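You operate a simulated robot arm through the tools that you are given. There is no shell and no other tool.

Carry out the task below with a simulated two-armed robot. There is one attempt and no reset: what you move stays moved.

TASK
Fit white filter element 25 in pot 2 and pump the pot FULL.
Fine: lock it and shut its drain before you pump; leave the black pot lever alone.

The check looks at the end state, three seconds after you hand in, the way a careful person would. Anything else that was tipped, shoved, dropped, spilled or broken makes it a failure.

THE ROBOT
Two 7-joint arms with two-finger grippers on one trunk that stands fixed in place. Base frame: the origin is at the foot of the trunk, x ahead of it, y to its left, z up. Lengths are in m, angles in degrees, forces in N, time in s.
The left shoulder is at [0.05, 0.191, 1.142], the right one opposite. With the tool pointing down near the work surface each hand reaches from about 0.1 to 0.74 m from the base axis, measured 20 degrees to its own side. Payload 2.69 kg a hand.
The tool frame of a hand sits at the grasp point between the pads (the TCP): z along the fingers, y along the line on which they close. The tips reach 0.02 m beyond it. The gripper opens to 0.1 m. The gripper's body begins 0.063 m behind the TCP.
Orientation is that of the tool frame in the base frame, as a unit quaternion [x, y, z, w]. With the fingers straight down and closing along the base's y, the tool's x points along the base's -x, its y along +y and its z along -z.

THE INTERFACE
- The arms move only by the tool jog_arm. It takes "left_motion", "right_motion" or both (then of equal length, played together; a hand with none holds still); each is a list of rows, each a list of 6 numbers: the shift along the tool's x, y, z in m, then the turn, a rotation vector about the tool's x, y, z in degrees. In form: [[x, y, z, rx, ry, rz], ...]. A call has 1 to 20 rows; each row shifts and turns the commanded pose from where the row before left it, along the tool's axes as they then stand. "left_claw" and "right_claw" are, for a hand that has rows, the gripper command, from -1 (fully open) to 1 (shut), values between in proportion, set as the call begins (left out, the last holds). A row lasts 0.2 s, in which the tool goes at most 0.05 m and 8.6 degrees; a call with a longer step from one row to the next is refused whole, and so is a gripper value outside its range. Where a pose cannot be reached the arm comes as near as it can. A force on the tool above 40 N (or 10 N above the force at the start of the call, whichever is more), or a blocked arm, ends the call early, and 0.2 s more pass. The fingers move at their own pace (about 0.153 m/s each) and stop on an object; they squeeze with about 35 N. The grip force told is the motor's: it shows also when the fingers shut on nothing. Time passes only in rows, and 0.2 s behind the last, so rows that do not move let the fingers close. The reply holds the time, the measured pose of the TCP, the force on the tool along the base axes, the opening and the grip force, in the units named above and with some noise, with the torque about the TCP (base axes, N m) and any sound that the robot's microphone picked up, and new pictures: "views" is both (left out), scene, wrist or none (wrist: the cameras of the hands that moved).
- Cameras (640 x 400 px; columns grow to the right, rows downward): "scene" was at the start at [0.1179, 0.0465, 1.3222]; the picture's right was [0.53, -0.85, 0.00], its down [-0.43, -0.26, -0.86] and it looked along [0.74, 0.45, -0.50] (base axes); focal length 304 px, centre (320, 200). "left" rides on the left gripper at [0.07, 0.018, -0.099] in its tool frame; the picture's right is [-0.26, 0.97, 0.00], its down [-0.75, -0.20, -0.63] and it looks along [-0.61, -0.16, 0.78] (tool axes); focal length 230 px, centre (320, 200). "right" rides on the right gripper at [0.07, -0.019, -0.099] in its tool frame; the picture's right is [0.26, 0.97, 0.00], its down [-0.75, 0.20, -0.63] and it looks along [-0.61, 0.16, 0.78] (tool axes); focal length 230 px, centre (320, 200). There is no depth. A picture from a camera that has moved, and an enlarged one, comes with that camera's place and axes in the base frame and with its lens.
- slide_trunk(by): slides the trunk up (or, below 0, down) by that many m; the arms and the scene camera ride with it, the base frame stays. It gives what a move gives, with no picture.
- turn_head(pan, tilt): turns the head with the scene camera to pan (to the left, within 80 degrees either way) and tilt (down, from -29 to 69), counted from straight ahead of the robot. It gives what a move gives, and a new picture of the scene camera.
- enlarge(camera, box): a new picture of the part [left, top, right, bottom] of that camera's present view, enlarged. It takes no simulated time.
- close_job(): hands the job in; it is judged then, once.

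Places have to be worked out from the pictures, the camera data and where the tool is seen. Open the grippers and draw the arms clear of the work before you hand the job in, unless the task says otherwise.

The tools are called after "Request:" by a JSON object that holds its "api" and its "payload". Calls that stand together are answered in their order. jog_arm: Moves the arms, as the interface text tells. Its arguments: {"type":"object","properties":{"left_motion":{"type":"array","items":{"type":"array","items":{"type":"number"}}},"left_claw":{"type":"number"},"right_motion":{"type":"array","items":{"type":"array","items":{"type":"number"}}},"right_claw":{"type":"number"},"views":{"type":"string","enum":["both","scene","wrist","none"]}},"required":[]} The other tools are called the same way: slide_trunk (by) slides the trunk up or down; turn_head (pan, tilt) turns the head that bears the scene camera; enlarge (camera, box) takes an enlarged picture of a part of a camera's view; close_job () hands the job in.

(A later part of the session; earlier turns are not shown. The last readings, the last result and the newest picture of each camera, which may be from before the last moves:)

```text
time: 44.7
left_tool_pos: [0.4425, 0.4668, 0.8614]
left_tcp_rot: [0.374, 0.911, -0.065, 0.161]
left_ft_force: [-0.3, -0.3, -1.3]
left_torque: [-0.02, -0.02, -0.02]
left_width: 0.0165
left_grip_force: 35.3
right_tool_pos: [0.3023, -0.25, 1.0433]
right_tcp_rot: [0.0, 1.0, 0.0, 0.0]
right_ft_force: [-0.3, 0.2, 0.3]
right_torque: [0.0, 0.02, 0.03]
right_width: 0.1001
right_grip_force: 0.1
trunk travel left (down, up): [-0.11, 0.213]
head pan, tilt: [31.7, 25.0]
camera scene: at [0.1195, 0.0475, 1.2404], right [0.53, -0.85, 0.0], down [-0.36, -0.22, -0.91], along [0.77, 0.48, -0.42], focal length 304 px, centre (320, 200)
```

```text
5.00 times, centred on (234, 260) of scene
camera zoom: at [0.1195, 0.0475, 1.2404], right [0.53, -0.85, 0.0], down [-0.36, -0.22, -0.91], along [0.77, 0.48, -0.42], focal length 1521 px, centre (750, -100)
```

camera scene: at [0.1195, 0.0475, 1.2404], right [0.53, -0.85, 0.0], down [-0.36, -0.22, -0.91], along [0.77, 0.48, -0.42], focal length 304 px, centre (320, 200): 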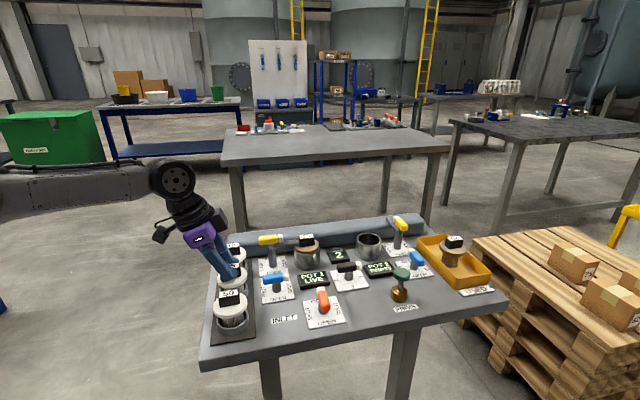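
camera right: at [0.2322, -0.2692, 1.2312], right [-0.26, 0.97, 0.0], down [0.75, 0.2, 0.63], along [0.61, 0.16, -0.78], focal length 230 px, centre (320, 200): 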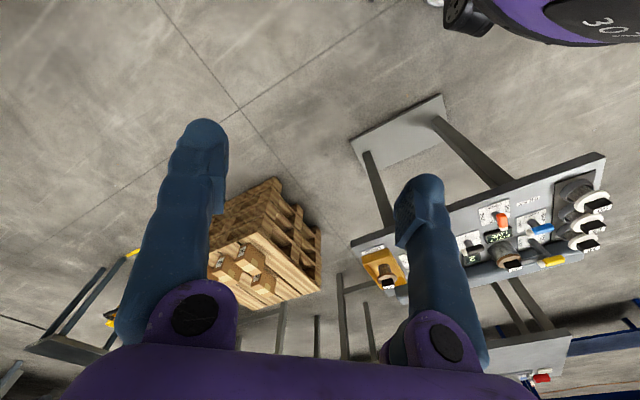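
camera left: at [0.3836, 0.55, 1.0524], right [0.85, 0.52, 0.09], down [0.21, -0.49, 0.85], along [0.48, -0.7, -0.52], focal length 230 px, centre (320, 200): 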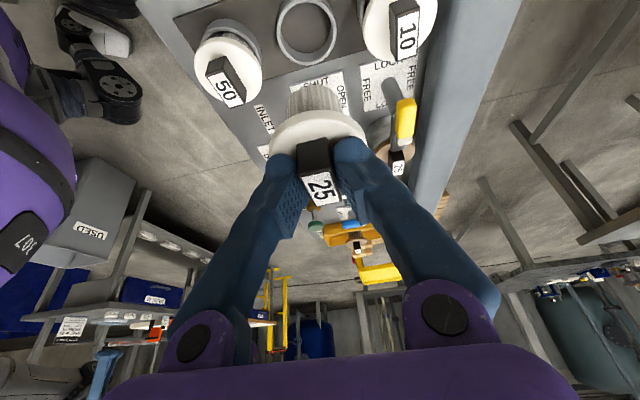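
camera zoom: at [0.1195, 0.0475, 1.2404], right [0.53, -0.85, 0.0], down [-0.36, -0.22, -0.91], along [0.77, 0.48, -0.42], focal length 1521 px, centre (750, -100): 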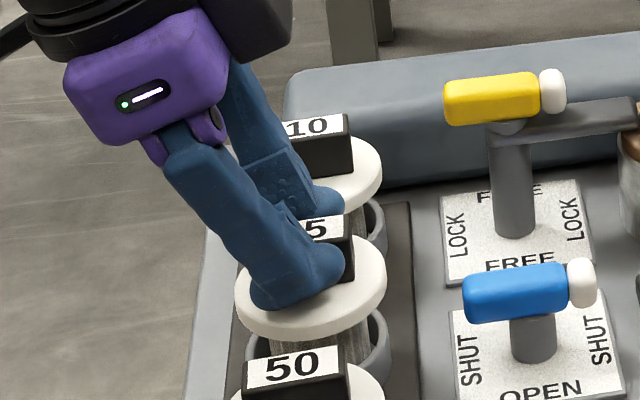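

I'll lower the last 1.5 mm, release, rise 6 mm and tilt to 45° about the closing axis.

Request:
{"api": "jog_arm", "payload": {"left_motion": [[0.0005, 0, 0.0014, 0, 0, 0], [0, 0, 0, 0, 0, 0]], "views": "none"}}

Request:
{"api": "jog_arm", "payload": {"left_motion": [[0, 0, 0, 0, 0, 0], [0, 0, 0, 0, 0, 0], [-0.002, 0, -0.0056, 0, 0, 0], [0, 0, 0, 0, -5, 0], [0, 0, 0, 0, -5, 0], [0, 0, 0, 0, -5, 0], [0, 0, 0, 0, -5, 0], [0, 0, 0, 0, -5, 0], [0, 0, 0, 0, 0, 0]], "left_claw": 0.2}}

Request:
{"api": "enlarge", "payload": {"camera": "scene", "box": [170, 220, 298, 300]}}

Request:
{"api": "enlarge", "payload": {"camera": "left", "box": [220, 60, 444, 200]}}

```text
time: 45.3
left_tool_pos: [0.4414, 0.4662, 0.8607]
left_tcp_rot: [0.374, 0.911, -0.066, 0.161]
left_ft_force: [0.1, 0.1, -1.5]
left_torque: [0.03, -0.01, 0.0]
left_width: 0.0168
left_grip_force: 35.0
right_tool_pos: [0.3021, -0.2502, 1.0414]
right_tcp_rot: [0.001, 1.0, 0.0, 0.0]
right_ft_force: [1.6, 0.1, 0.1]
right_torque: [-0.03, -0.01, -0.02]
right_width: 0.1002
right_grip_force: 0.1
trunk travel left (down, up): [-0.11, 0.213]
head pan, tilt: [31.7, 25.0]
```

```text
time: 47.3
left_tool_pos: [0.4422, 0.4665, 0.8665]
left_tcp_rot: [0.35, 0.855, -0.145, 0.355]
left_ft_force: [-0.1, 0.5, -0.1]
left_torque: [0.0, -0.01, -0.01]
left_width: 0.04
left_grip_force: 0.0
right_tool_pos: [0.3014, -0.249, 1.042]
right_tcp_rot: [0.0, 1.0, 0.0, 0.0]
right_ft_force: [0.5, 0.4, -0.3]
right_torque: [-0.02, -0.01, -0.01]
right_width: 0.1001
right_grip_force: 0.1
trunk travel left (down, up): [-0.11, 0.213]
head pan, tilt: [31.7, 25.0]
camera scene: at [0.1194, 0.0474, 1.2404], right [0.53, -0.85, 0.0], down [-0.36, -0.22, -0.91], along [0.77, 0.48, -0.42], focal length 304 px, centre (320, 200)
camera left: at [0.3693, 0.5637, 0.8865], right [0.81, 0.56, 0.18], down [-0.08, -0.2, 0.98], along [0.58, -0.8, -0.12], focal length 230 px, centre (320, 200)
```

scene: 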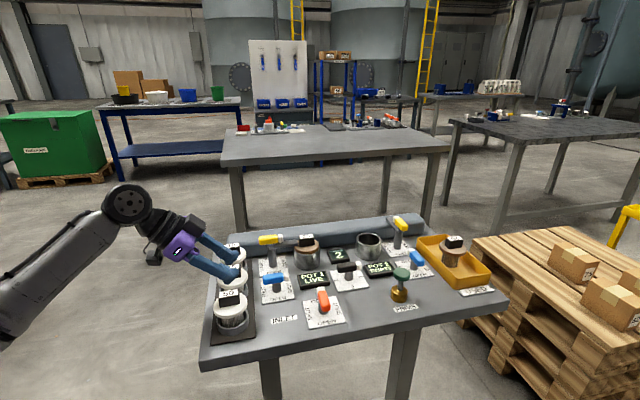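
left: 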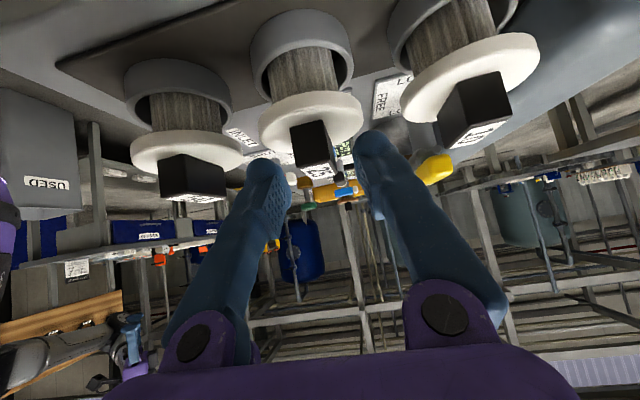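

```text
5.00 times, centred on (234, 260) of scene
camera zoom: at [0.1194, 0.0474, 1.2404], right [0.53, -0.85, 0.0], down [-0.36, -0.22, -0.91], along [0.77, 0.48, -0.42], focal length 1521 px, centre (750, -100)
```

zoom: 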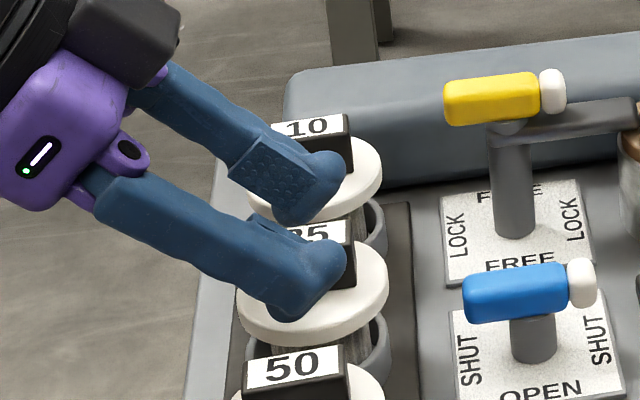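

```text
2.86 times, centred on (332, 130) of left
camera zoom: at [0.3693, 0.5637, 0.8865], right [0.81, 0.56, 0.18], down [-0.08, -0.2, 0.98], along [0.58, -0.8, -0.12], focal length 657 px, centre (286, 400)
```

zoom: 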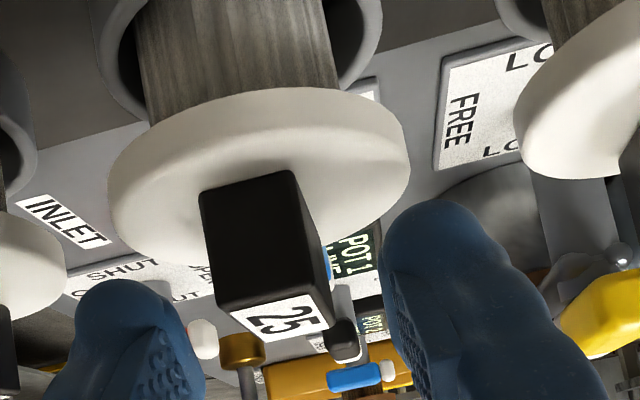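

The element stands undisturbed and the fingers are tilted at 45° around the block. I'll shift 4 mm back and 6 mm down, then close.

Request:
{"api": "jog_arm", "payload": {"left_motion": [[0.0071, 0, 0.0014, 0, 0, 0], [0, 0, 0, 0, 0, 0]], "views": "none"}}

Request:
{"api": "jog_arm", "payload": {"left_motion": [[0, 0, 0, 0, 0, 0], [0, 0, 0, 0, 0, 0], [0, 0, 0, 0, 0, 0]], "left_claw": 1, "views": "wrist"}}

Request:
{"api": "enlarge", "payload": {"camera": "scene", "box": [190, 230, 286, 290]}}

Request:
{"api": "enlarge", "payload": {"camera": "left", "box": [220, 60, 444, 200]}}

```text
time: 47.9
left_tool_pos: [0.44, 0.4695, 0.8606]
left_tcp_rot: [0.351, 0.855, -0.145, 0.354]
left_ft_force: [0.5, 0.1, 0.1]
left_torque: [0.0, 0.03, -0.01]
left_width: 0.0401
left_grip_force: 0.0
right_tool_pos: [0.3013, -0.2489, 1.0429]
right_tcp_rot: [0.0, 1.0, 0.0, 0.0]
right_ft_force: [0.2, 0.3, -0.5]
right_torque: [0.02, 0.01, 0.02]
right_width: 0.0999
right_grip_force: 0.1
trunk travel left (down, up): [-0.11, 0.213]
head pan, tilt: [31.7, 25.0]
```

```text
time: 48.7
left_tool_pos: [0.439, 0.4695, 0.8606]
left_tcp_rot: [0.351, 0.855, -0.145, 0.353]
left_ft_force: [0.4, -0.2, -0.6]
left_torque: [0.02, -0.02, 0.02]
left_width: 0.0165
left_grip_force: 35.0
right_tool_pos: [0.3017, -0.25, 1.0421]
right_tcp_rot: [0.0, 1.0, 0.0, 0.0]
right_ft_force: [0.4, 0.6, 0.5]
right_torque: [0.0, 0.01, -0.02]
right_width: 0.1
right_grip_force: 0.2
trunk travel left (down, up): [-0.11, 0.213]
head pan, tilt: [31.7, 25.0]
camera left: at [0.3662, 0.567, 0.8805], right [0.81, 0.56, 0.18], down [-0.08, -0.2, 0.98], along [0.58, -0.8, -0.12], focal length 230 px, centre (320, 200)
```

left: 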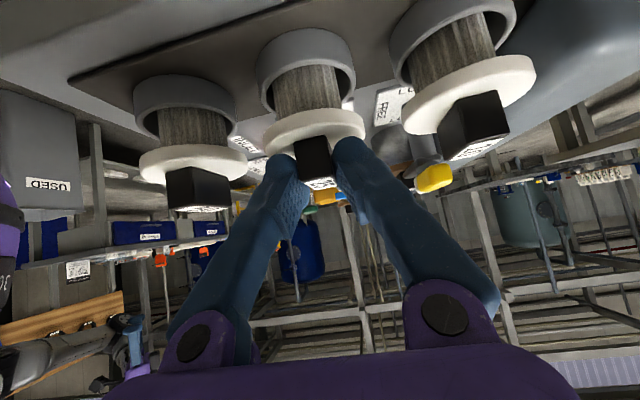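

```text
6.67 times, centred on (238, 260) of scene
camera zoom: at [0.1194, 0.0475, 1.2403], right [0.53, -0.85, 0.0], down [-0.36, -0.22, -0.91], along [0.77, 0.48, -0.42], focal length 2028 px, centre (867, -200)
```

zoom: 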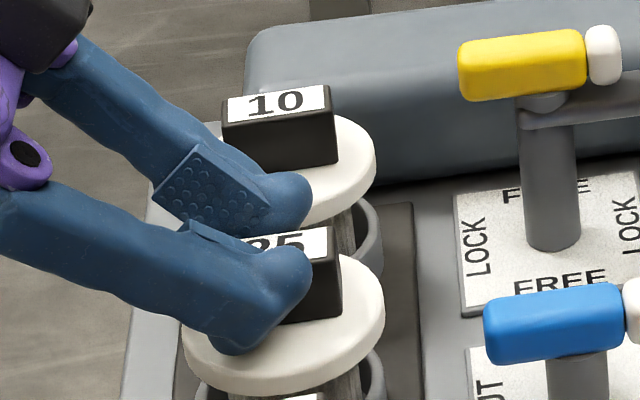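

```text
2.86 times, centred on (332, 130) of left
camera zoom: at [0.3662, 0.567, 0.8805], right [0.81, 0.56, 0.18], down [-0.08, -0.2, 0.98], along [0.58, -0.8, -0.12], focal length 657 px, centre (286, 400)
```

zoom: 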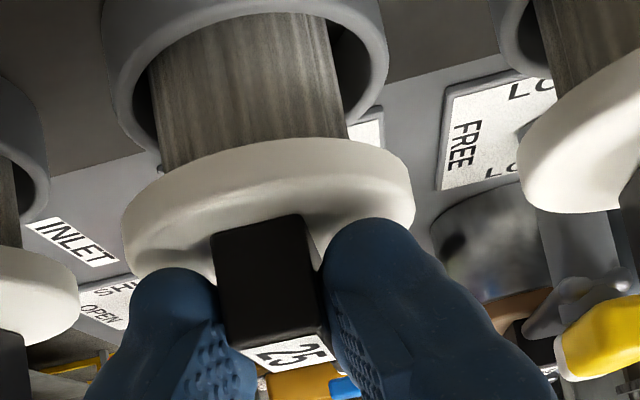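

Gripped at 45° with the element axis about 8.6 mm ahead of the TCP. I'll lift vertically, then rotate the heading by +52.5°.

Request:
{"api": "jog_arm", "payload": {"left_motion": [[-0.0071, 0, -0.0071, 0, 0, 0], [-0.0177, 0, -0.0177, 0, 0, 0], [-0.0177, 0, -0.0177, 0, 0, 0], [-0.0177, 0, -0.0177, 0, 0, 0], [-0.0177, 0, -0.0177, 0, 0, 0], [-0.0177, 0, -0.0177, 0, 0, 0], [0, 0, 0, -5.303, 0, -5.303], [0, 0, 0, -5.303, 0, -5.303], [0, 0, 0, -5.303, 0, -5.303], [0, 0, 0, -5.303, 0, -5.303], [0, 0, 0, -5.303, 0, -5.303], [0, 0, 0, -5.303, 0, -5.303], [0, 0, 0, -5.303, 0, -5.303], [0, 0, 0, 0, 0, 0]]}}

Request:
{"api": "enlarge", "payload": {"camera": "scene", "box": [160, 180, 320, 280]}}

```text
time: 51.7
left_tool_pos: [0.4393, 0.4689, 0.9949]
left_tcp_rot: [-0.064, 0.922, 0.027, 0.382]
left_ft_force: [0.0, 0.7, -0.9]
left_torque: [0.0, 0.01, 0.0]
left_width: 0.0166
left_grip_force: 34.8
right_tool_pos: [0.3018, -0.2484, 1.0425]
right_tcp_rot: [0.0, 1.0, 0.0, 0.0]
right_ft_force: [0.2, 0.2, -0.8]
right_torque: [0.01, 0.02, 0.02]
right_width: 0.1003
right_grip_force: 0.1
trunk travel left (down, up): [-0.11, 0.213]
head pan, tilt: [31.7, 25.0]
camera scene: at [0.1195, 0.0475, 1.2403], right [0.53, -0.85, 0.0], down [-0.36, -0.22, -0.91], along [0.77, 0.48, -0.42], focal length 304 px, centre (320, 200)
camera left: at [0.3172, 0.4717, 1.0157], right [0.05, 0.98, 0.18], down [0.11, -0.19, 0.98], along [0.99, -0.03, -0.12], focal length 230 px, centre (320, 200)
```

scene: 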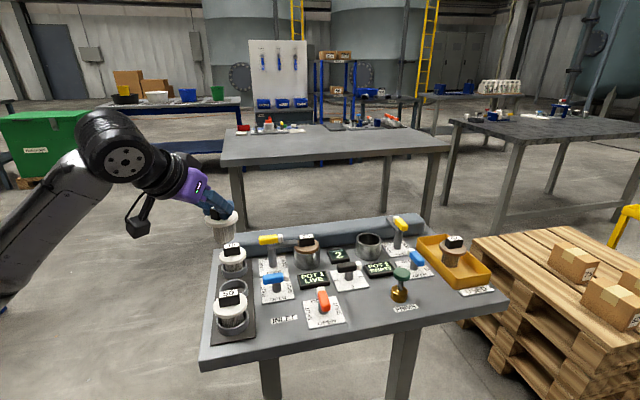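
left: 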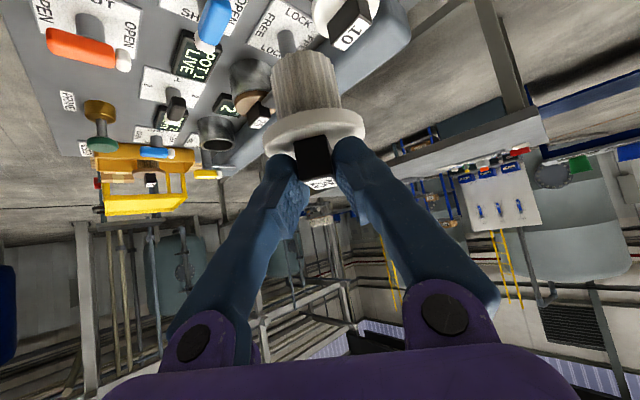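

```text
4.00 times, centred on (240, 230) of scene
camera zoom: at [0.1195, 0.0475, 1.2403], right [0.53, -0.85, 0.0], down [-0.36, -0.22, -0.91], along [0.77, 0.48, -0.42], focal length 1217 px, centre (640, 80)
```

zoom: 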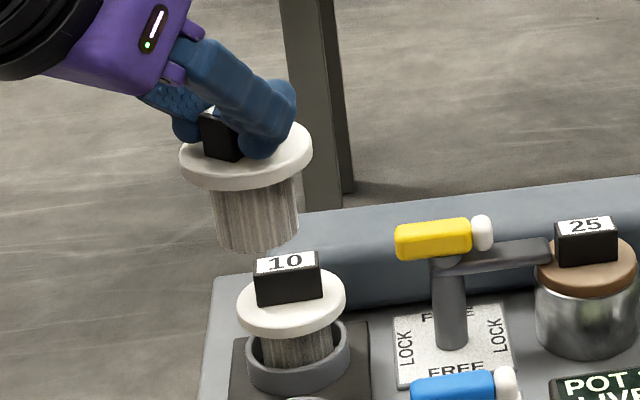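

The element hangs upright with its bottom about 7.4 cm below the TCP. I'll carry it to over pot 2.

Request:
{"api": "jog_arm", "payload": {"left_motion": [[-0.0232, -0.0279, 0.0232, 0, 0, 0], [-0.0232, -0.0279, 0.0232, 0, 0, 0], [-0.0232, -0.0279, 0.0232, 0, 0, 0], [-0.0232, -0.0279, 0.0232, 0, 0, 0], [-0.0232, -0.0279, 0.0232, 0, 0, 0], [-0.0232, -0.0279, 0.0232, 0, 0, 0], [-0.0232, -0.0279, 0.0232, 0, 0, 0], [-0.0232, -0.0279, 0.0232, 0, 0, 0], [0, 0, 0, 0, 0, 0]]}}

Request:
{"api": "enlarge", "payload": {"camera": "scene", "box": [300, 160, 460, 260]}}

Request:
{"api": "enlarge", "payload": {"camera": "left", "box": [200, 0, 440, 150]}}

```text
time: 53.7
left_tool_pos: [0.7304, 0.2831, 0.9941]
left_tcp_rot: [-0.063, 0.922, 0.026, 0.381]
left_ft_force: [0.8, -0.6, -1.5]
left_torque: [0.05, 0.03, 0.0]
left_width: 0.0167
left_grip_force: 34.9
right_tool_pos: [0.3024, -0.2498, 1.0434]
right_tcp_rot: [0.0, 1.0, 0.0, 0.0]
right_ft_force: [0.3, 0.6, 0.1]
right_torque: [-0.03, 0.0, -0.02]
right_width: 0.1002
right_grip_force: 0.0
trunk travel left (down, up): [-0.11, 0.213]
head pan, tilt: [31.7, 25.0]
camera scene: at [0.1195, 0.0474, 1.2404], right [0.53, -0.85, 0.0], down [-0.36, -0.22, -0.91], along [0.77, 0.48, -0.42], focal length 304 px, centre (320, 200)
camera left: at [0.6086, 0.286, 1.0144], right [0.05, 0.98, 0.18], down [0.11, -0.19, 0.98], along [0.99, -0.03, -0.12], focal length 230 px, centre (320, 200)
```

scene: 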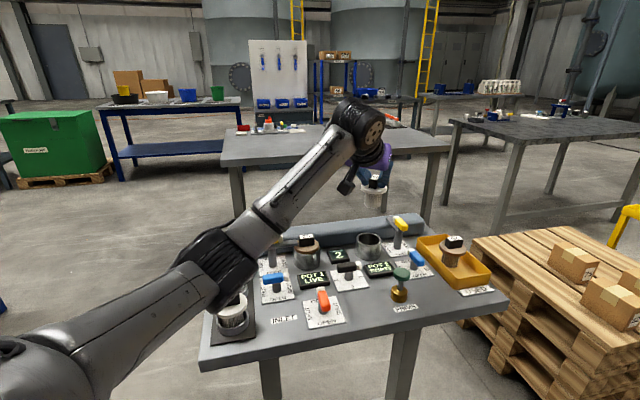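
left: 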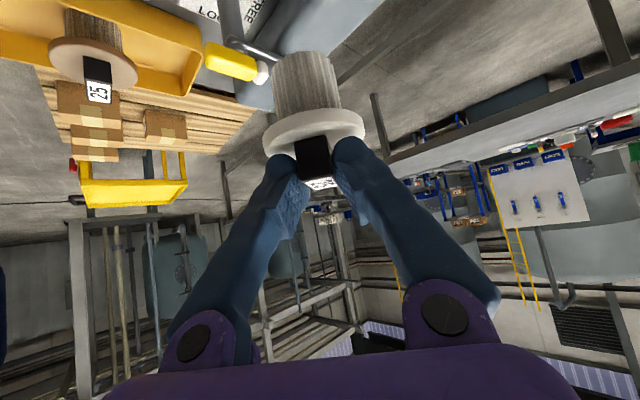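

```text
4.00 times, centred on (380, 210) of scene
camera zoom: at [0.1195, 0.0474, 1.2404], right [0.53, -0.85, 0.0], down [-0.36, -0.22, -0.91], along [0.77, 0.48, -0.42], focal length 1217 px, centre (80, 160)
```

zoom: 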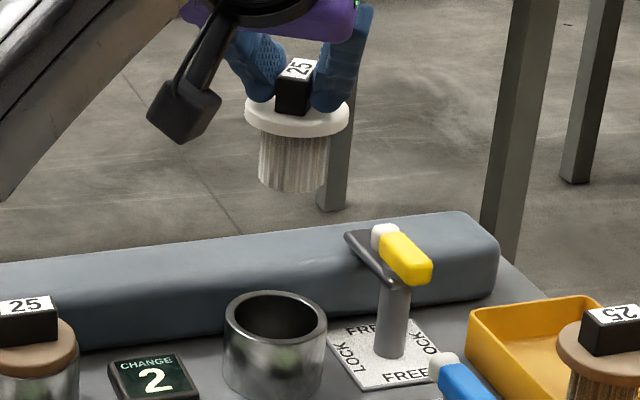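

```text
2.67 times, centred on (320, 75) of left
camera zoom: at [0.6086, 0.286, 1.0144], right [0.05, 0.98, 0.18], down [0.11, -0.19, 0.98], along [0.99, -0.03, -0.12], focal length 614 px, centre (320, 533)
```

zoom: 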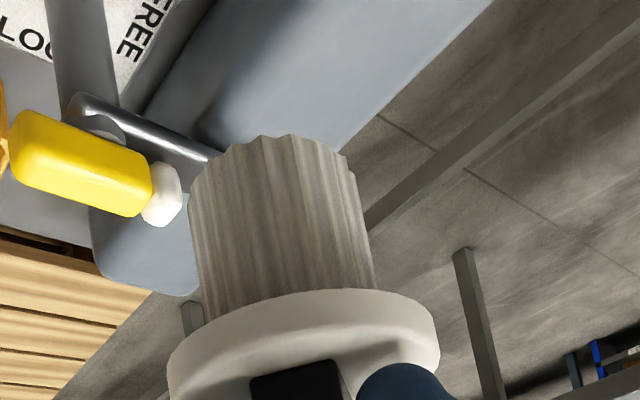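

The element is above pot 2, but the elbow has swung low over the rack, roughly 5 cm above the 50 element, which is still in place. Raising the trunk will lift the elbow clear; then I'll lower only the hand.

Request:
{"api": "slide_trunk", "payload": {"by": 0.17}}

Request:
{"api": "turn_head", "payload": {"pan": 31.7, "tilt": 35}}

```text
time: 55.6
left_tool_pos: [0.7301, 0.2837, 1.1641]
left_tcp_rot: [-0.063, 0.922, 0.026, 0.382]
left_ft_force: [0.4, 0.0, -1.2]
left_torque: [0.01, 0.02, 0.03]
left_width: 0.0169
left_grip_force: 34.5
right_tool_pos: [0.3012, -0.2486, 1.2119]
right_tcp_rot: [0.0, 1.0, -0.001, 0.0]
right_ft_force: [-0.4, 0.0, -0.4]
right_torque: [0.05, -0.02, -0.03]
right_width: 0.1002
right_grip_force: 0.0
trunk travel left (down, up): [-0.28, 0.043]
head pan, tilt: [31.7, 25.0]
```

```text
time: 56.3
left_tool_pos: [0.7307, 0.285, 1.1639]
left_tcp_rot: [-0.063, 0.922, 0.026, 0.382]
left_ft_force: [0.0, -1.1, -1.3]
left_torque: [-0.02, 0.01, 0.03]
left_width: 0.0167
left_grip_force: 35.2
right_tool_pos: [0.3007, -0.2489, 1.2112]
right_tcp_rot: [0.0, 1.0, 0.0, -0.001]
right_ft_force: [0.8, 0.1, -1.0]
right_torque: [0.01, -0.02, 0.0]
right_width: 0.1001
right_grip_force: 0.0
trunk travel left (down, up): [-0.28, 0.043]
head pan, tilt: [31.7, 35.0]
camera scene: at [0.116, 0.0453, 1.3946], right [0.53, -0.85, 0.0], down [-0.49, -0.3, -0.82], along [0.7, 0.43, -0.57], focal length 304 px, centre (320, 200)
```

scene: 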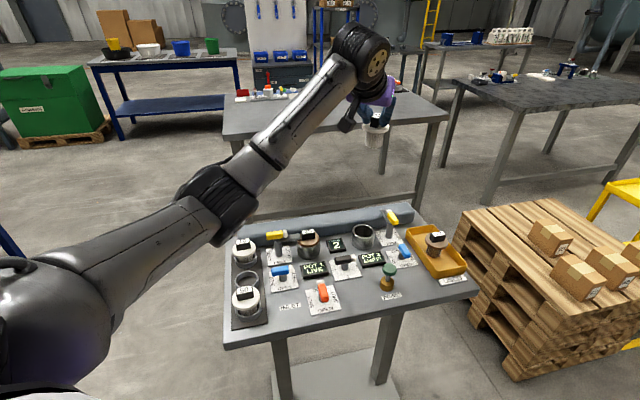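

Everything on the table is intact and the elbow is now higher. I'll lower the hand 0.18 m in place and check.

Request:
{"api": "jog_arm", "payload": {"left_motion": [[0.0212, 0, 0.0212, 0, 0, 0], [0.0212, 0, 0.0212, 0, 0, 0], [0.0212, 0, 0.0212, 0, 0, 0], [0.0212, 0, 0.0212, 0, 0, 0], [0.0212, 0, 0.0212, 0, 0, 0], [0.0212, 0, 0.0212, 0, 0, 0], [0, 0, 0, 0, 0, 0]]}}

Request:
{"api": "enlarge", "payload": {"camera": "scene", "box": [300, 170, 460, 270]}}

```text
time: 57.9
left_tool_pos: [0.7293, 0.2843, 0.9847]
left_tcp_rot: [-0.064, 0.922, 0.027, 0.382]
left_ft_force: [-0.1, 0.4, -0.6]
left_torque: [0.01, 0.03, 0.0]
left_width: 0.0168
left_grip_force: 35.1
right_tool_pos: [0.3031, -0.2499, 1.2121]
right_tcp_rot: [0.0, 1.0, 0.001, 0.0]
right_ft_force: [-0.1, 0.0, 0.8]
right_torque: [0.01, 0.02, 0.02]
right_width: 0.1001
right_grip_force: 0.1
trunk travel left (down, up): [-0.28, 0.043]
head pan, tilt: [31.7, 35.0]
camera scene: at [0.1159, 0.0453, 1.3946], right [0.53, -0.85, 0.0], down [-0.49, -0.3, -0.82], along [0.7, 0.43, -0.57], focal length 304 px, centre (320, 200)
camera left: at [0.6077, 0.2861, 1.0049], right [0.05, 0.98, 0.18], down [0.11, -0.19, 0.98], along [0.99, -0.03, -0.12], focal length 230 px, centre (320, 200)
```

scene: 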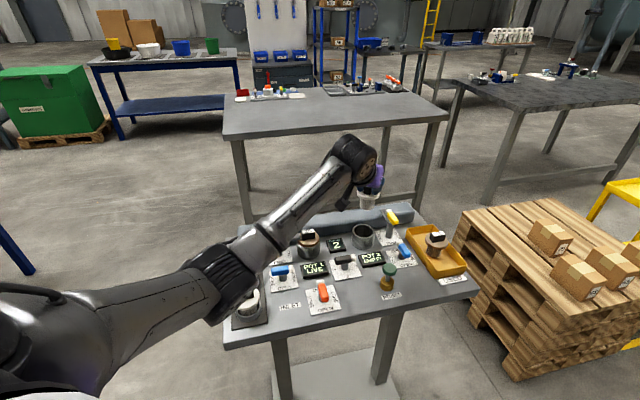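
left: 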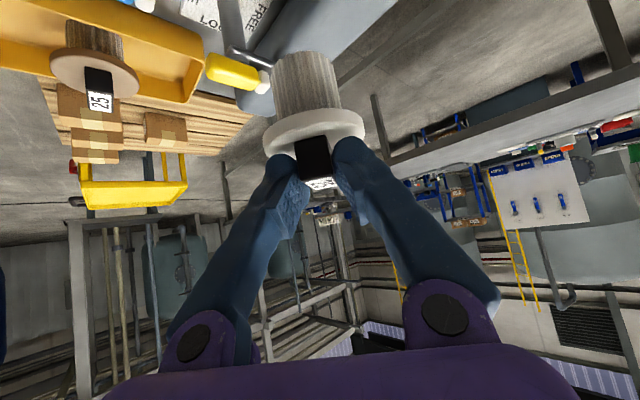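

```text
4.00 times, centred on (380, 220) of scene
camera zoom: at [0.1159, 0.0453, 1.3946], right [0.53, -0.85, 0.0], down [-0.49, -0.3, -0.82], along [0.7, 0.43, -0.57], focal length 1217 px, centre (80, 120)
```

zoom: 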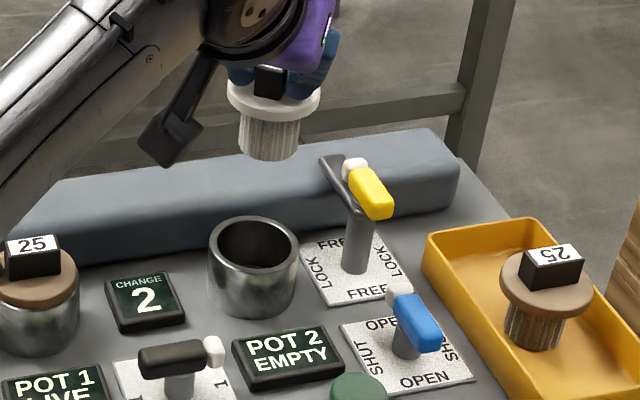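

The hand reaches here with a comfortable elbow. I'll lower until the element's bottom is about 1 cm above the rim, then compare the two directly in the picture.

Request:
{"api": "jog_arm", "payload": {"left_motion": [[0.0184, 0, 0.0184, 0, 0, 0], [0.0184, 0, 0.0184, 0, 0, 0], [0.0141, 0, 0.0141, 0, 0, 0], [0, 0, 0, 0, 0, 0]], "views": "scene"}}

Request:
{"api": "enlarge", "payload": {"camera": "scene", "box": [310, 190, 422, 260]}}

Request:
{"api": "enlarge", "payload": {"camera": "right", "box": [320, 100, 640, 300]}}

```text
time: 58.9
left_tool_pos: [0.7304, 0.2829, 0.9113]
left_tcp_rot: [-0.063, 0.922, 0.026, 0.381]
left_ft_force: [-0.3, -0.5, -0.8]
left_torque: [0.04, 0.04, 0.0]
left_width: 0.0168
left_grip_force: 34.7
right_tool_pos: [0.3009, -0.2476, 1.2123]
right_tcp_rot: [0.0, 1.0, 0.0, -0.001]
right_ft_force: [0.3, 0.2, -0.1]
right_torque: [0.0, -0.03, 0.0]
right_width: 0.0998
right_grip_force: 0.2
trunk travel left (down, up): [-0.28, 0.043]
head pan, tilt: [31.7, 35.0]
camera scene: at [0.1159, 0.0452, 1.3946], right [0.53, -0.85, 0.0], down [-0.49, -0.3, -0.82], along [0.7, 0.43, -0.57], focal length 304 px, centre (320, 200)
```

scene: 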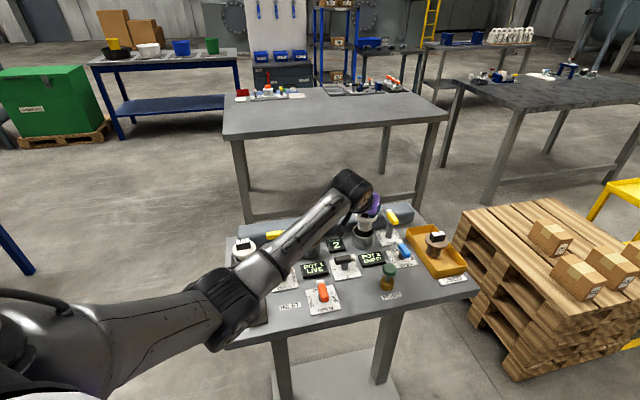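

```text
5.71 times, centred on (366, 225) of scene
camera zoom: at [0.1159, 0.0452, 1.3946], right [0.53, -0.85, 0.0], down [-0.49, -0.3, -0.82], along [0.7, 0.43, -0.57], focal length 1739 px, centre (57, 57)
```

zoom: 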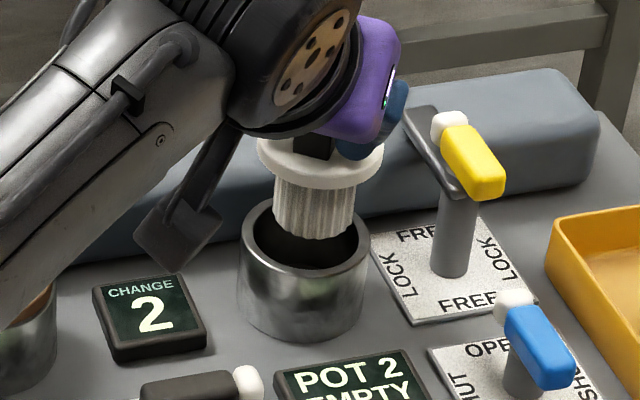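

```text
2.00 times, centred on (480, 200) of right
camera zoom: at [0.233, -0.2681, 1.3114], right [-0.26, 0.97, 0.0], down [0.75, 0.2, 0.63], along [0.61, 0.16, -0.78], focal length 460 px, centre (0, 200)
```

zoom: 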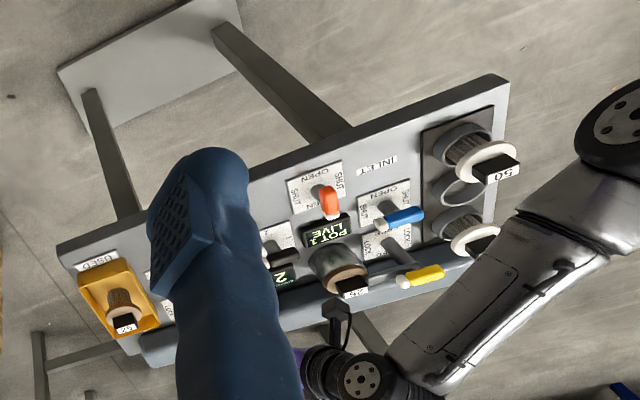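

In the picture the element is about 5 mm to the image right of the pot axis, with its bottom just above the rim. I'll shift it 5 mm and lower 8 mm, then re-check.

Request:
{"api": "jog_arm", "payload": {"left_motion": [[0.0014, 0.0045, -0.0014, 0, 0, 0], [0.0057, 0, 0.0057, 0, 0, 0], [0, 0, 0, 0, 0, 0]], "views": "none"}}

Request:
{"api": "enlarge", "payload": {"camera": "scene", "box": [332, 200, 396, 240]}}

```text
time: 59.7
left_tool_pos: [0.7274, 0.2876, 0.9034]
left_tcp_rot: [-0.063, 0.922, 0.026, 0.382]
left_ft_force: [0.0, 1.2, -1.1]
left_torque: [-0.01, 0.02, 0.0]
left_width: 0.0166
left_grip_force: 34.8
right_tool_pos: [0.3009, -0.2499, 1.2123]
right_tcp_rot: [0.0, 1.0, 0.0, 0.0]
right_ft_force: [-0.3, 0.2, 0.1]
right_torque: [0.03, 0.02, 0.0]
right_width: 0.1002
right_grip_force: 0.2
trunk travel left (down, up): [-0.28, 0.043]
head pan, tilt: [31.7, 35.0]
```

```text
10.00 times, centred on (364, 220) of scene
camera zoom: at [0.1159, 0.0454, 1.3946], right [0.53, -0.85, 0.0], down [-0.49, -0.3, -0.82], along [0.7, 0.43, -0.57], focal length 3042 px, centre (-120, 0)
```

zoom: 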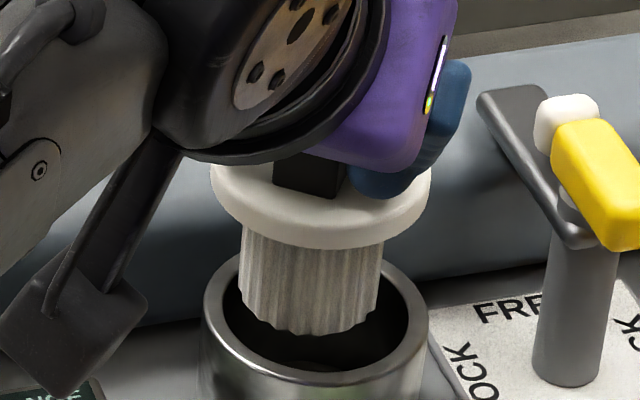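

The body is centred in the rim within 1–2 mm. I'll lower 20 mm slowly into the pot and check force and view.

Request:
{"api": "jog_arm", "payload": {"left_motion": [[0.0035, 0, 0.0035, 0, 0, 0], [0.0035, 0, 0.0035, 0, 0, 0], [0.0035, 0, 0.0035, 0, 0, 0], [0.0035, 0, 0.0035, 0, 0, 0], [0, 0, 0, 0, 0, 0]], "views": "none"}}

Request:
{"api": "enlarge", "payload": {"camera": "scene", "box": [324, 200, 404, 250]}}

```text
time: 60.9
left_tool_pos: [0.7269, 0.2882, 0.8845]
left_tcp_rot: [-0.064, 0.922, 0.027, 0.381]
left_ft_force: [0.6, -0.1, -0.2]
left_torque: [0.03, 0.01, 0.0]
left_width: 0.0166
left_grip_force: 34.6
right_tool_pos: [0.3027, -0.2499, 1.2129]
right_tcp_rot: [0.0, 1.0, 0.0, 0.001]
right_ft_force: [0.4, -0.2, 0.1]
right_torque: [0.02, 0.0, -0.02]
right_width: 0.1001
right_grip_force: 0.2
trunk travel left (down, up): [-0.28, 0.043]
head pan, tilt: [31.7, 35.0]
```

```text
8.00 times, centred on (364, 225) of scene
camera zoom: at [0.116, 0.0453, 1.3946], right [0.53, -0.85, 0.0], down [-0.49, -0.3, -0.82], along [0.7, 0.43, -0.57], focal length 2434 px, centre (-32, 0)
```

zoom: 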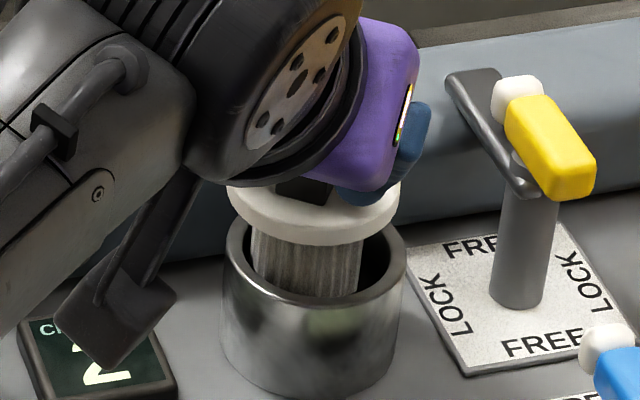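

The element is entering with no contact force. I'll continue down another 20 mm.

Request:
{"api": "jog_arm", "payload": {"left_motion": [[0.0035, 0, 0.0035, 0, 0, 0], [0.0035, 0, 0.0035, 0, 0, 0], [0.0035, 0, 0.0035, 0, 0, 0], [0.0035, 0, 0.0035, 0, 0, 0], [0, 0, 0, 0, 0, 0]], "views": "none"}}

Request:
{"api": "enlarge", "payload": {"camera": "scene", "box": [324, 200, 404, 250]}}

```text
time: 62.1
left_tool_pos: [0.7282, 0.2864, 0.8628]
left_tcp_rot: [-0.063, 0.922, 0.026, 0.382]
left_ft_force: [0.2, 0.4, -0.7]
left_torque: [0.03, 0.01, -0.05]
left_width: 0.0167
left_grip_force: 35.2
right_tool_pos: [0.302, -0.2493, 1.2132]
right_tcp_rot: [0.0, 1.0, 0.0, 0.0]
right_ft_force: [0.1, 0.0, 0.4]
right_torque: [-0.04, -0.01, -0.01]
right_width: 0.1001
right_grip_force: 0.0
trunk travel left (down, up): [-0.28, 0.043]
head pan, tilt: [31.7, 35.0]
```

```text
8.00 times, centred on (364, 225) of scene
camera zoom: at [0.116, 0.0453, 1.3946], right [0.53, -0.85, 0.0], down [-0.49, -0.3, -0.82], along [0.7, 0.43, -0.57], focal length 2434 px, centre (-32, 0)
```

zoom: 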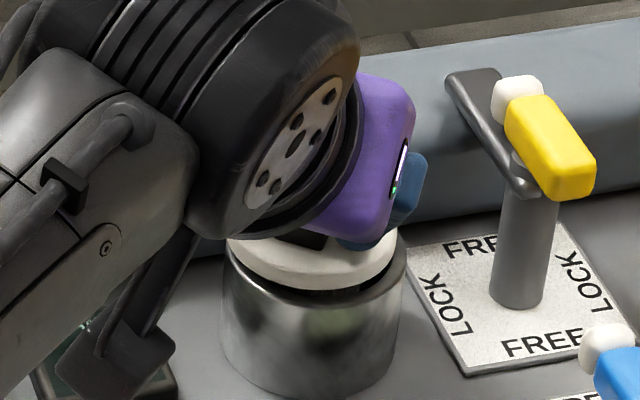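

The flange is a few millimetres above the rim. I'll lower in small steps, watching for contact.

Request:
{"api": "jog_arm", "payload": {"left_motion": [[0.0021, 0, 0.0021, 0, 0, 0], [0.0021, 0, 0.0021, 0, 0, 0], [0, 0, 0, 0, 0, 0]], "views": "none"}}

Request:
{"api": "enlarge", "payload": {"camera": "scene", "box": [332, 205, 396, 245]}}

```text
time: 62.9
left_tool_pos: [0.7272, 0.2883, 0.86]
left_tcp_rot: [-0.063, 0.921, 0.025, 0.383]
left_ft_force: [1.2, 0.5, 2.1]
left_torque: [0.0, 0.02, 0.01]
left_width: 0.0168
left_grip_force: 35.2
right_tool_pos: [0.3009, -0.2497, 1.2126]
right_tcp_rot: [-0.001, 1.0, 0.0, 0.0]
right_ft_force: [0.2, -0.2, 0.8]
right_torque: [-0.03, 0.02, 0.0]
right_width: 0.1
right_grip_force: 0.0
trunk travel left (down, up): [-0.28, 0.043]
head pan, tilt: [31.7, 35.0]
```

```text
10.00 times, centred on (364, 225) of scene
camera zoom: at [0.1157, 0.0452, 1.3947], right [0.53, -0.85, 0.0], down [-0.49, -0.3, -0.82], along [0.7, 0.43, -0.57], focal length 3042 px, centre (-120, -50)
```

zoom: 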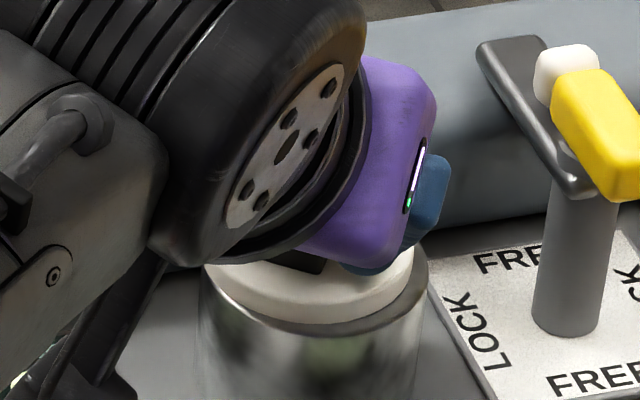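

Light contact (about 2 N) shows the flange has reached the rim. I'll open the fingers and back out along the tool axis.

Request:
{"api": "jog_arm", "payload": {"left_motion": [[0, 0, 0, 0, 0, 0], [0, 0, 0, 0, 0, 0], [-0.0106, 0, -0.0106, 0, 0, 0], [-0.0106, 0, -0.0106, 0, 0, 0], [-0.005, 0, -0.03, 0, 0, 0], [-0.005, 0, -0.03, 0, 0, 0], [-0.005, 0, -0.03, 0, 0, 0], [-0.005, 0, -0.03, 0, 0, 0], [0, 0, 0, 0, 0, 0]], "left_claw": 0.2}}

Request:
{"api": "enlarge", "payload": {"camera": "scene", "box": [300, 190, 460, 290]}}

```text
time: 64.9
left_tool_pos: [0.6581, 0.2802, 0.9868]
left_tcp_rot: [-0.063, 0.922, 0.026, 0.381]
left_ft_force: [-0.5, 0.1, -0.1]
left_torque: [-0.02, -0.04, 0.01]
left_width: 0.0399
left_grip_force: 0.0
right_tool_pos: [0.3023, -0.2487, 1.2124]
right_tcp_rot: [0.0, 1.0, 0.0, 0.0]
right_ft_force: [0.0, -0.5, -0.5]
right_torque: [-0.01, 0.03, 0.01]
right_width: 0.1001
right_grip_force: 0.0
trunk travel left (down, up): [-0.28, 0.043]
head pan, tilt: [31.7, 35.0]
camera scene: at [0.1161, 0.0453, 1.3946], right [0.53, -0.85, 0.0], down [-0.49, -0.3, -0.82], along [0.7, 0.43, -0.57], focal length 304 px, centre (320, 200)
camera left: at [0.5352, 0.2828, 1.0071], right [0.05, 0.98, 0.18], down [0.11, -0.19, 0.98], along [0.99, -0.03, -0.12], focal length 230 px, centre (320, 200)
```

scene: 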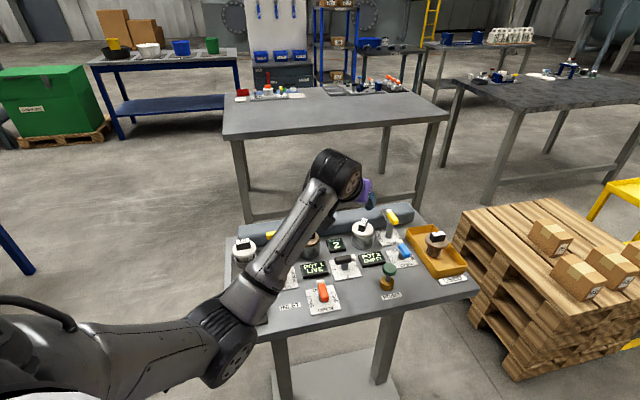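
left: 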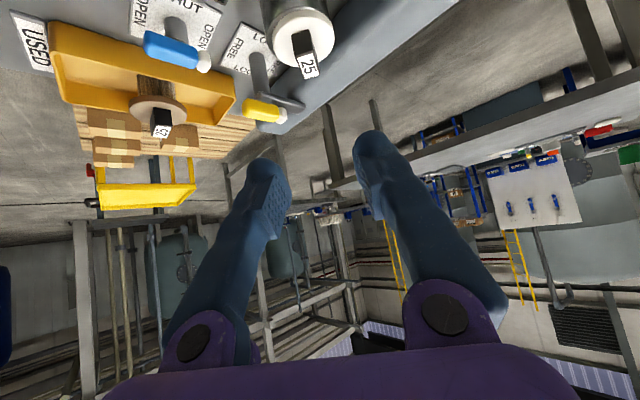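

```text
4.00 times, centred on (380, 240) of scene
camera zoom: at [0.1161, 0.0453, 1.3946], right [0.53, -0.85, 0.0], down [-0.49, -0.3, -0.82], along [0.7, 0.43, -0.57], focal length 1217 px, centre (80, 40)
```

zoom: 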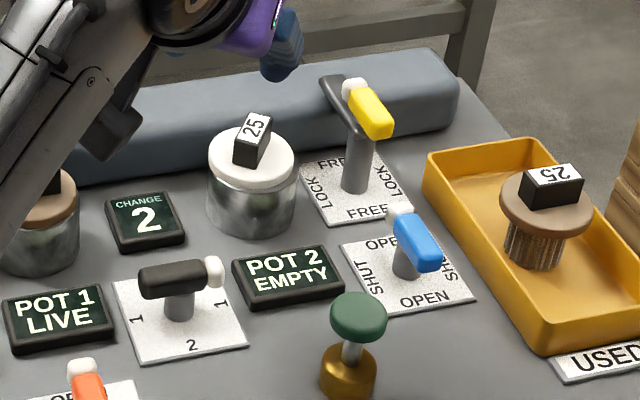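

The white 25 now sits flush in pot 2. Next is the lock lever, so I'll enlarge the wrist view to triangulate it.

Request:
{"api": "enlarge", "payload": {"camera": "left", "box": [180, 0, 372, 120]}}

Request:
{"api": "enlarge", "payload": {"camera": "scene", "box": [352, 200, 432, 250]}}

Request:
{"api": "enlarge", "payload": {"camera": "scene", "box": [220, 220, 300, 330]}}

```text
3.33 times, centred on (276, 60) of left
camera zoom: at [0.5352, 0.2828, 1.0071], right [0.05, 0.98, 0.18], down [0.11, -0.19, 0.98], along [0.99, -0.03, -0.12], focal length 767 px, centre (467, 667)
```

zoom: 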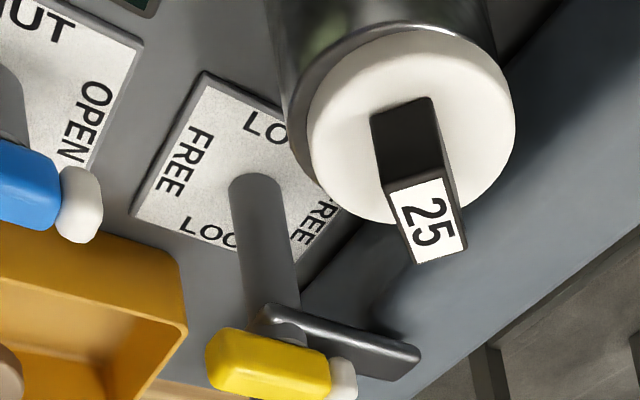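

```text
8.00 times, centred on (392, 225) of scene
camera zoom: at [0.1161, 0.0453, 1.3946], right [0.53, -0.85, 0.0], down [-0.49, -0.3, -0.82], along [0.7, 0.43, -0.57], focal length 2434 px, centre (-256, 0)
```

zoom: 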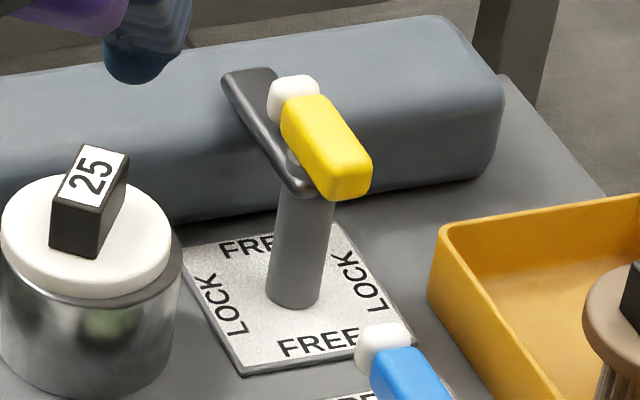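

```text
3.64 times, centred on (260, 275) of scene
camera zoom: at [0.1161, 0.0453, 1.3946], right [0.53, -0.85, 0.0], down [-0.49, -0.3, -0.82], along [0.7, 0.43, -0.57], focal length 1106 px, centre (538, -73)
```

zoom: 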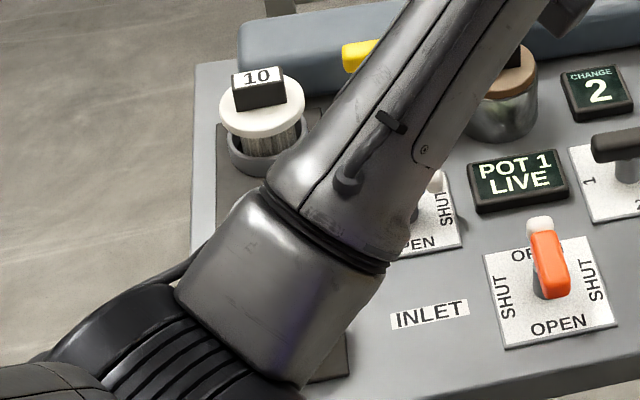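

The lock 2 post is at about (0.805, 0.229), with its handle at z ≈ 0.853 and the yellow end toward the robot. I'll push that end with closed fingers toward image right, so the bar swings over pot 2. First I test in the air whether the 45° tool reaches there.

Request:
{"api": "jog_arm", "payload": {"left_motion": [[-0.0214, -0.0252, 0.0214, 0, 0, 0], [-0.0214, -0.0252, 0.0214, 0, 0, 0], [-0.0214, -0.0252, 0.0214, 0, 0, 0], [-0.0214, -0.0252, 0.0214, 0, 0, 0], [0, 0, 0, 0, 0, 0]], "left_claw": 1}}

```text
time: 66.1
left_tool_pos: [0.7923, 0.1934, 0.9881]
left_tcp_rot: [-0.064, 0.921, 0.027, 0.383]
left_ft_force: [-0.7, 0.0, -0.8]
left_torque: [-0.01, -0.03, -0.03]
left_width: 0.0
left_grip_force: 29.7
right_tool_pos: [0.3018, -0.2488, 1.213]
right_tcp_rot: [0.0, 1.0, 0.0, 0.0]
right_ft_force: [0.3, -0.4, -0.2]
right_torque: [0.0, 0.02, -0.01]
right_width: 0.1002
right_grip_force: 0.2
trunk travel left (down, up): [-0.28, 0.043]
head pan, tilt: [31.7, 35.0]
camera scene: at [0.1158, 0.0456, 1.3946], right [0.53, -0.85, 0.0], down [-0.49, -0.3, -0.82], along [0.7, 0.43, -0.57], focal length 304 px, centre (320, 200)
camera left: at [0.6694, 0.1962, 1.0087], right [0.05, 0.98, 0.18], down [0.11, -0.19, 0.98], along [0.99, -0.03, -0.12], focal length 230 px, centre (320, 200)
```

scene: 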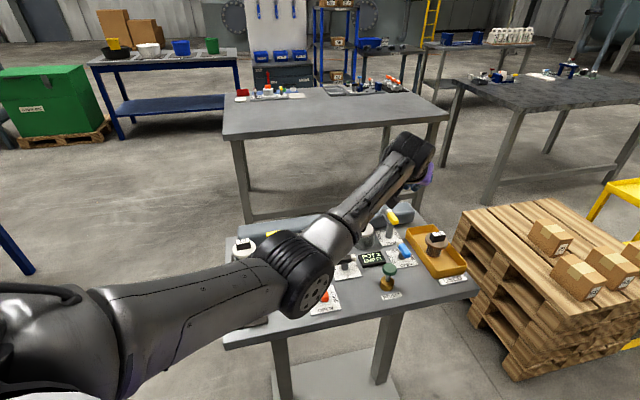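
left: 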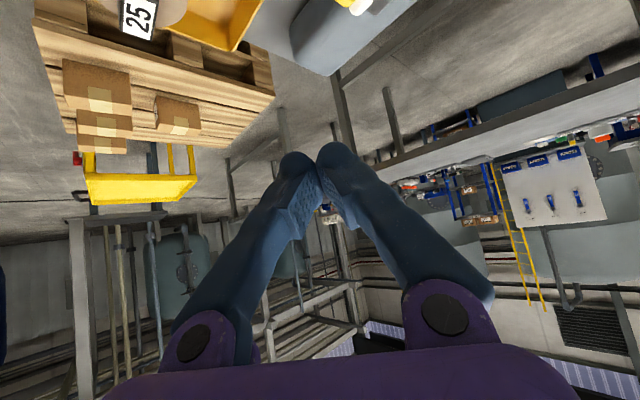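

It reaches without complaint. I'll lower the trunk 6 cm for more margin, then move above the start point on the left side of the yellow end.

Request:
{"api": "slide_trunk", "payload": {"by": -0.06}}

Request:
{"api": "jog_arm", "payload": {"left_motion": [[0.0128, 0.0164, -0.0128, 0, 0, 0], [0.0128, 0.0164, -0.0128, 0, 0, 0], [0, 0, 0, 0, 0, 0]]}}

Request:
{"api": "enlarge", "payload": {"camera": "scene", "box": [340, 160, 468, 240]}}

Request:
{"api": "enlarge", "payload": {"camera": "left", "box": [220, 0, 412, 120]}}

```text
time: 67.1
left_tool_pos: [0.7914, 0.1948, 0.9281]
left_tcp_rot: [-0.064, 0.922, 0.026, 0.382]
left_ft_force: [0.3, -0.7, 0.7]
left_torque: [-0.01, -0.02, -0.01]
left_width: 0.0
left_grip_force: 29.7
right_tool_pos: [0.3023, -0.2494, 1.153]
right_tcp_rot: [0.0, 1.0, 0.0, 0.0]
right_ft_force: [0.6, -0.2, 0.6]
right_torque: [-0.06, -0.01, 0.04]
right_width: 0.1
right_grip_force: 0.0
trunk travel left (down, up): [-0.22, 0.103]
head pan, tilt: [31.7, 35.0]
```

```text
time: 67.9
left_tool_pos: [0.7504, 0.2204, 0.9288]
left_tcp_rot: [-0.064, 0.922, 0.026, 0.382]
left_ft_force: [0.1, -0.5, 1.5]
left_torque: [0.01, -0.02, 0.02]
left_width: 0.0002
left_grip_force: 29.7
right_tool_pos: [0.3015, -0.25, 1.1518]
right_tcp_rot: [0.001, 1.0, 0.0, 0.001]
right_ft_force: [-0.1, -0.1, 0.1]
right_torque: [-0.02, 0.03, 0.01]
right_width: 0.1001
right_grip_force: 0.0
trunk travel left (down, up): [-0.22, 0.103]
head pan, tilt: [31.7, 35.0]
camera scene: at [0.1159, 0.0452, 1.3346], right [0.53, -0.85, 0.0], down [-0.49, -0.3, -0.82], along [0.7, 0.43, -0.57], focal length 304 px, centre (320, 200)
camera left: at [0.6288, 0.2226, 0.9491], right [0.05, 0.98, 0.18], down [0.11, -0.19, 0.98], along [0.99, -0.03, -0.12], focal length 230 px, centre (320, 200)
```

scene: 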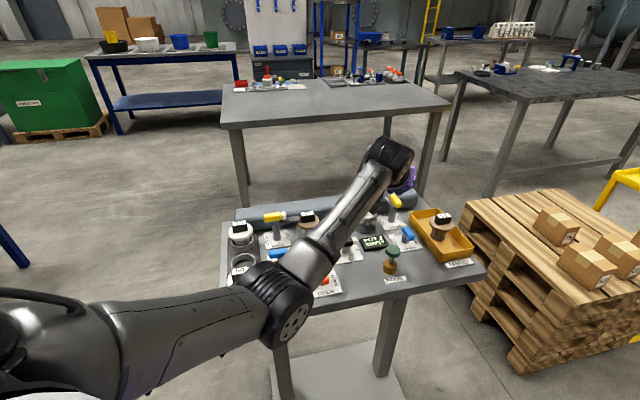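
left: 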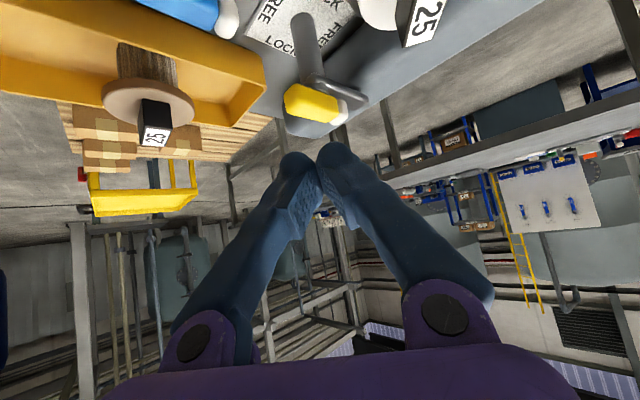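

```text
5.00 times, centred on (404, 200) of scene
camera zoom: at [0.1159, 0.0452, 1.3346], right [0.53, -0.85, 0.0], down [-0.49, -0.3, -0.82], along [0.7, 0.43, -0.57], focal length 1521 px, centre (-100, 200)
```

zoom: 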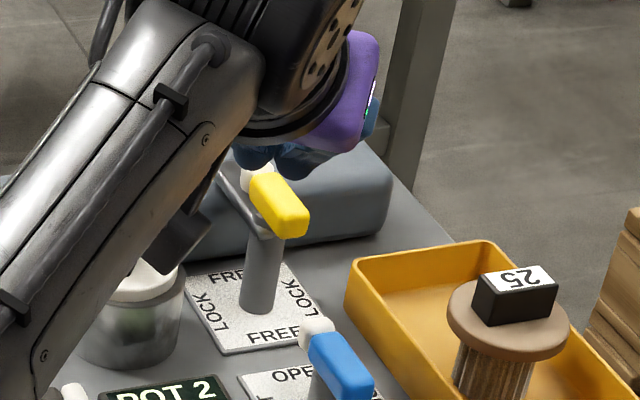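

```text
3.33 times, centred on (316, 60) of left
camera zoom: at [0.6288, 0.2226, 0.9491], right [0.05, 0.98, 0.18], down [0.11, -0.19, 0.98], along [0.99, -0.03, -0.12], focal length 767 px, centre (333, 667)
```

zoom: 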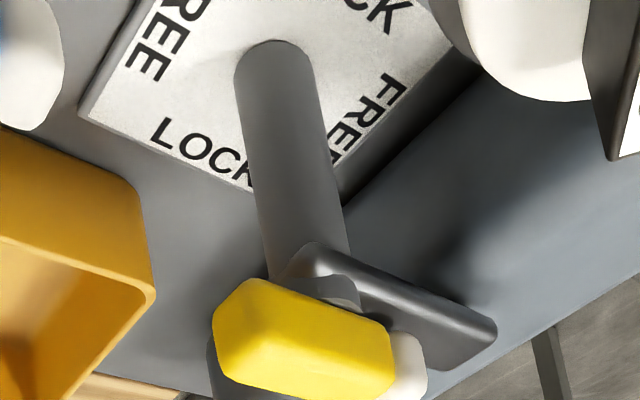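

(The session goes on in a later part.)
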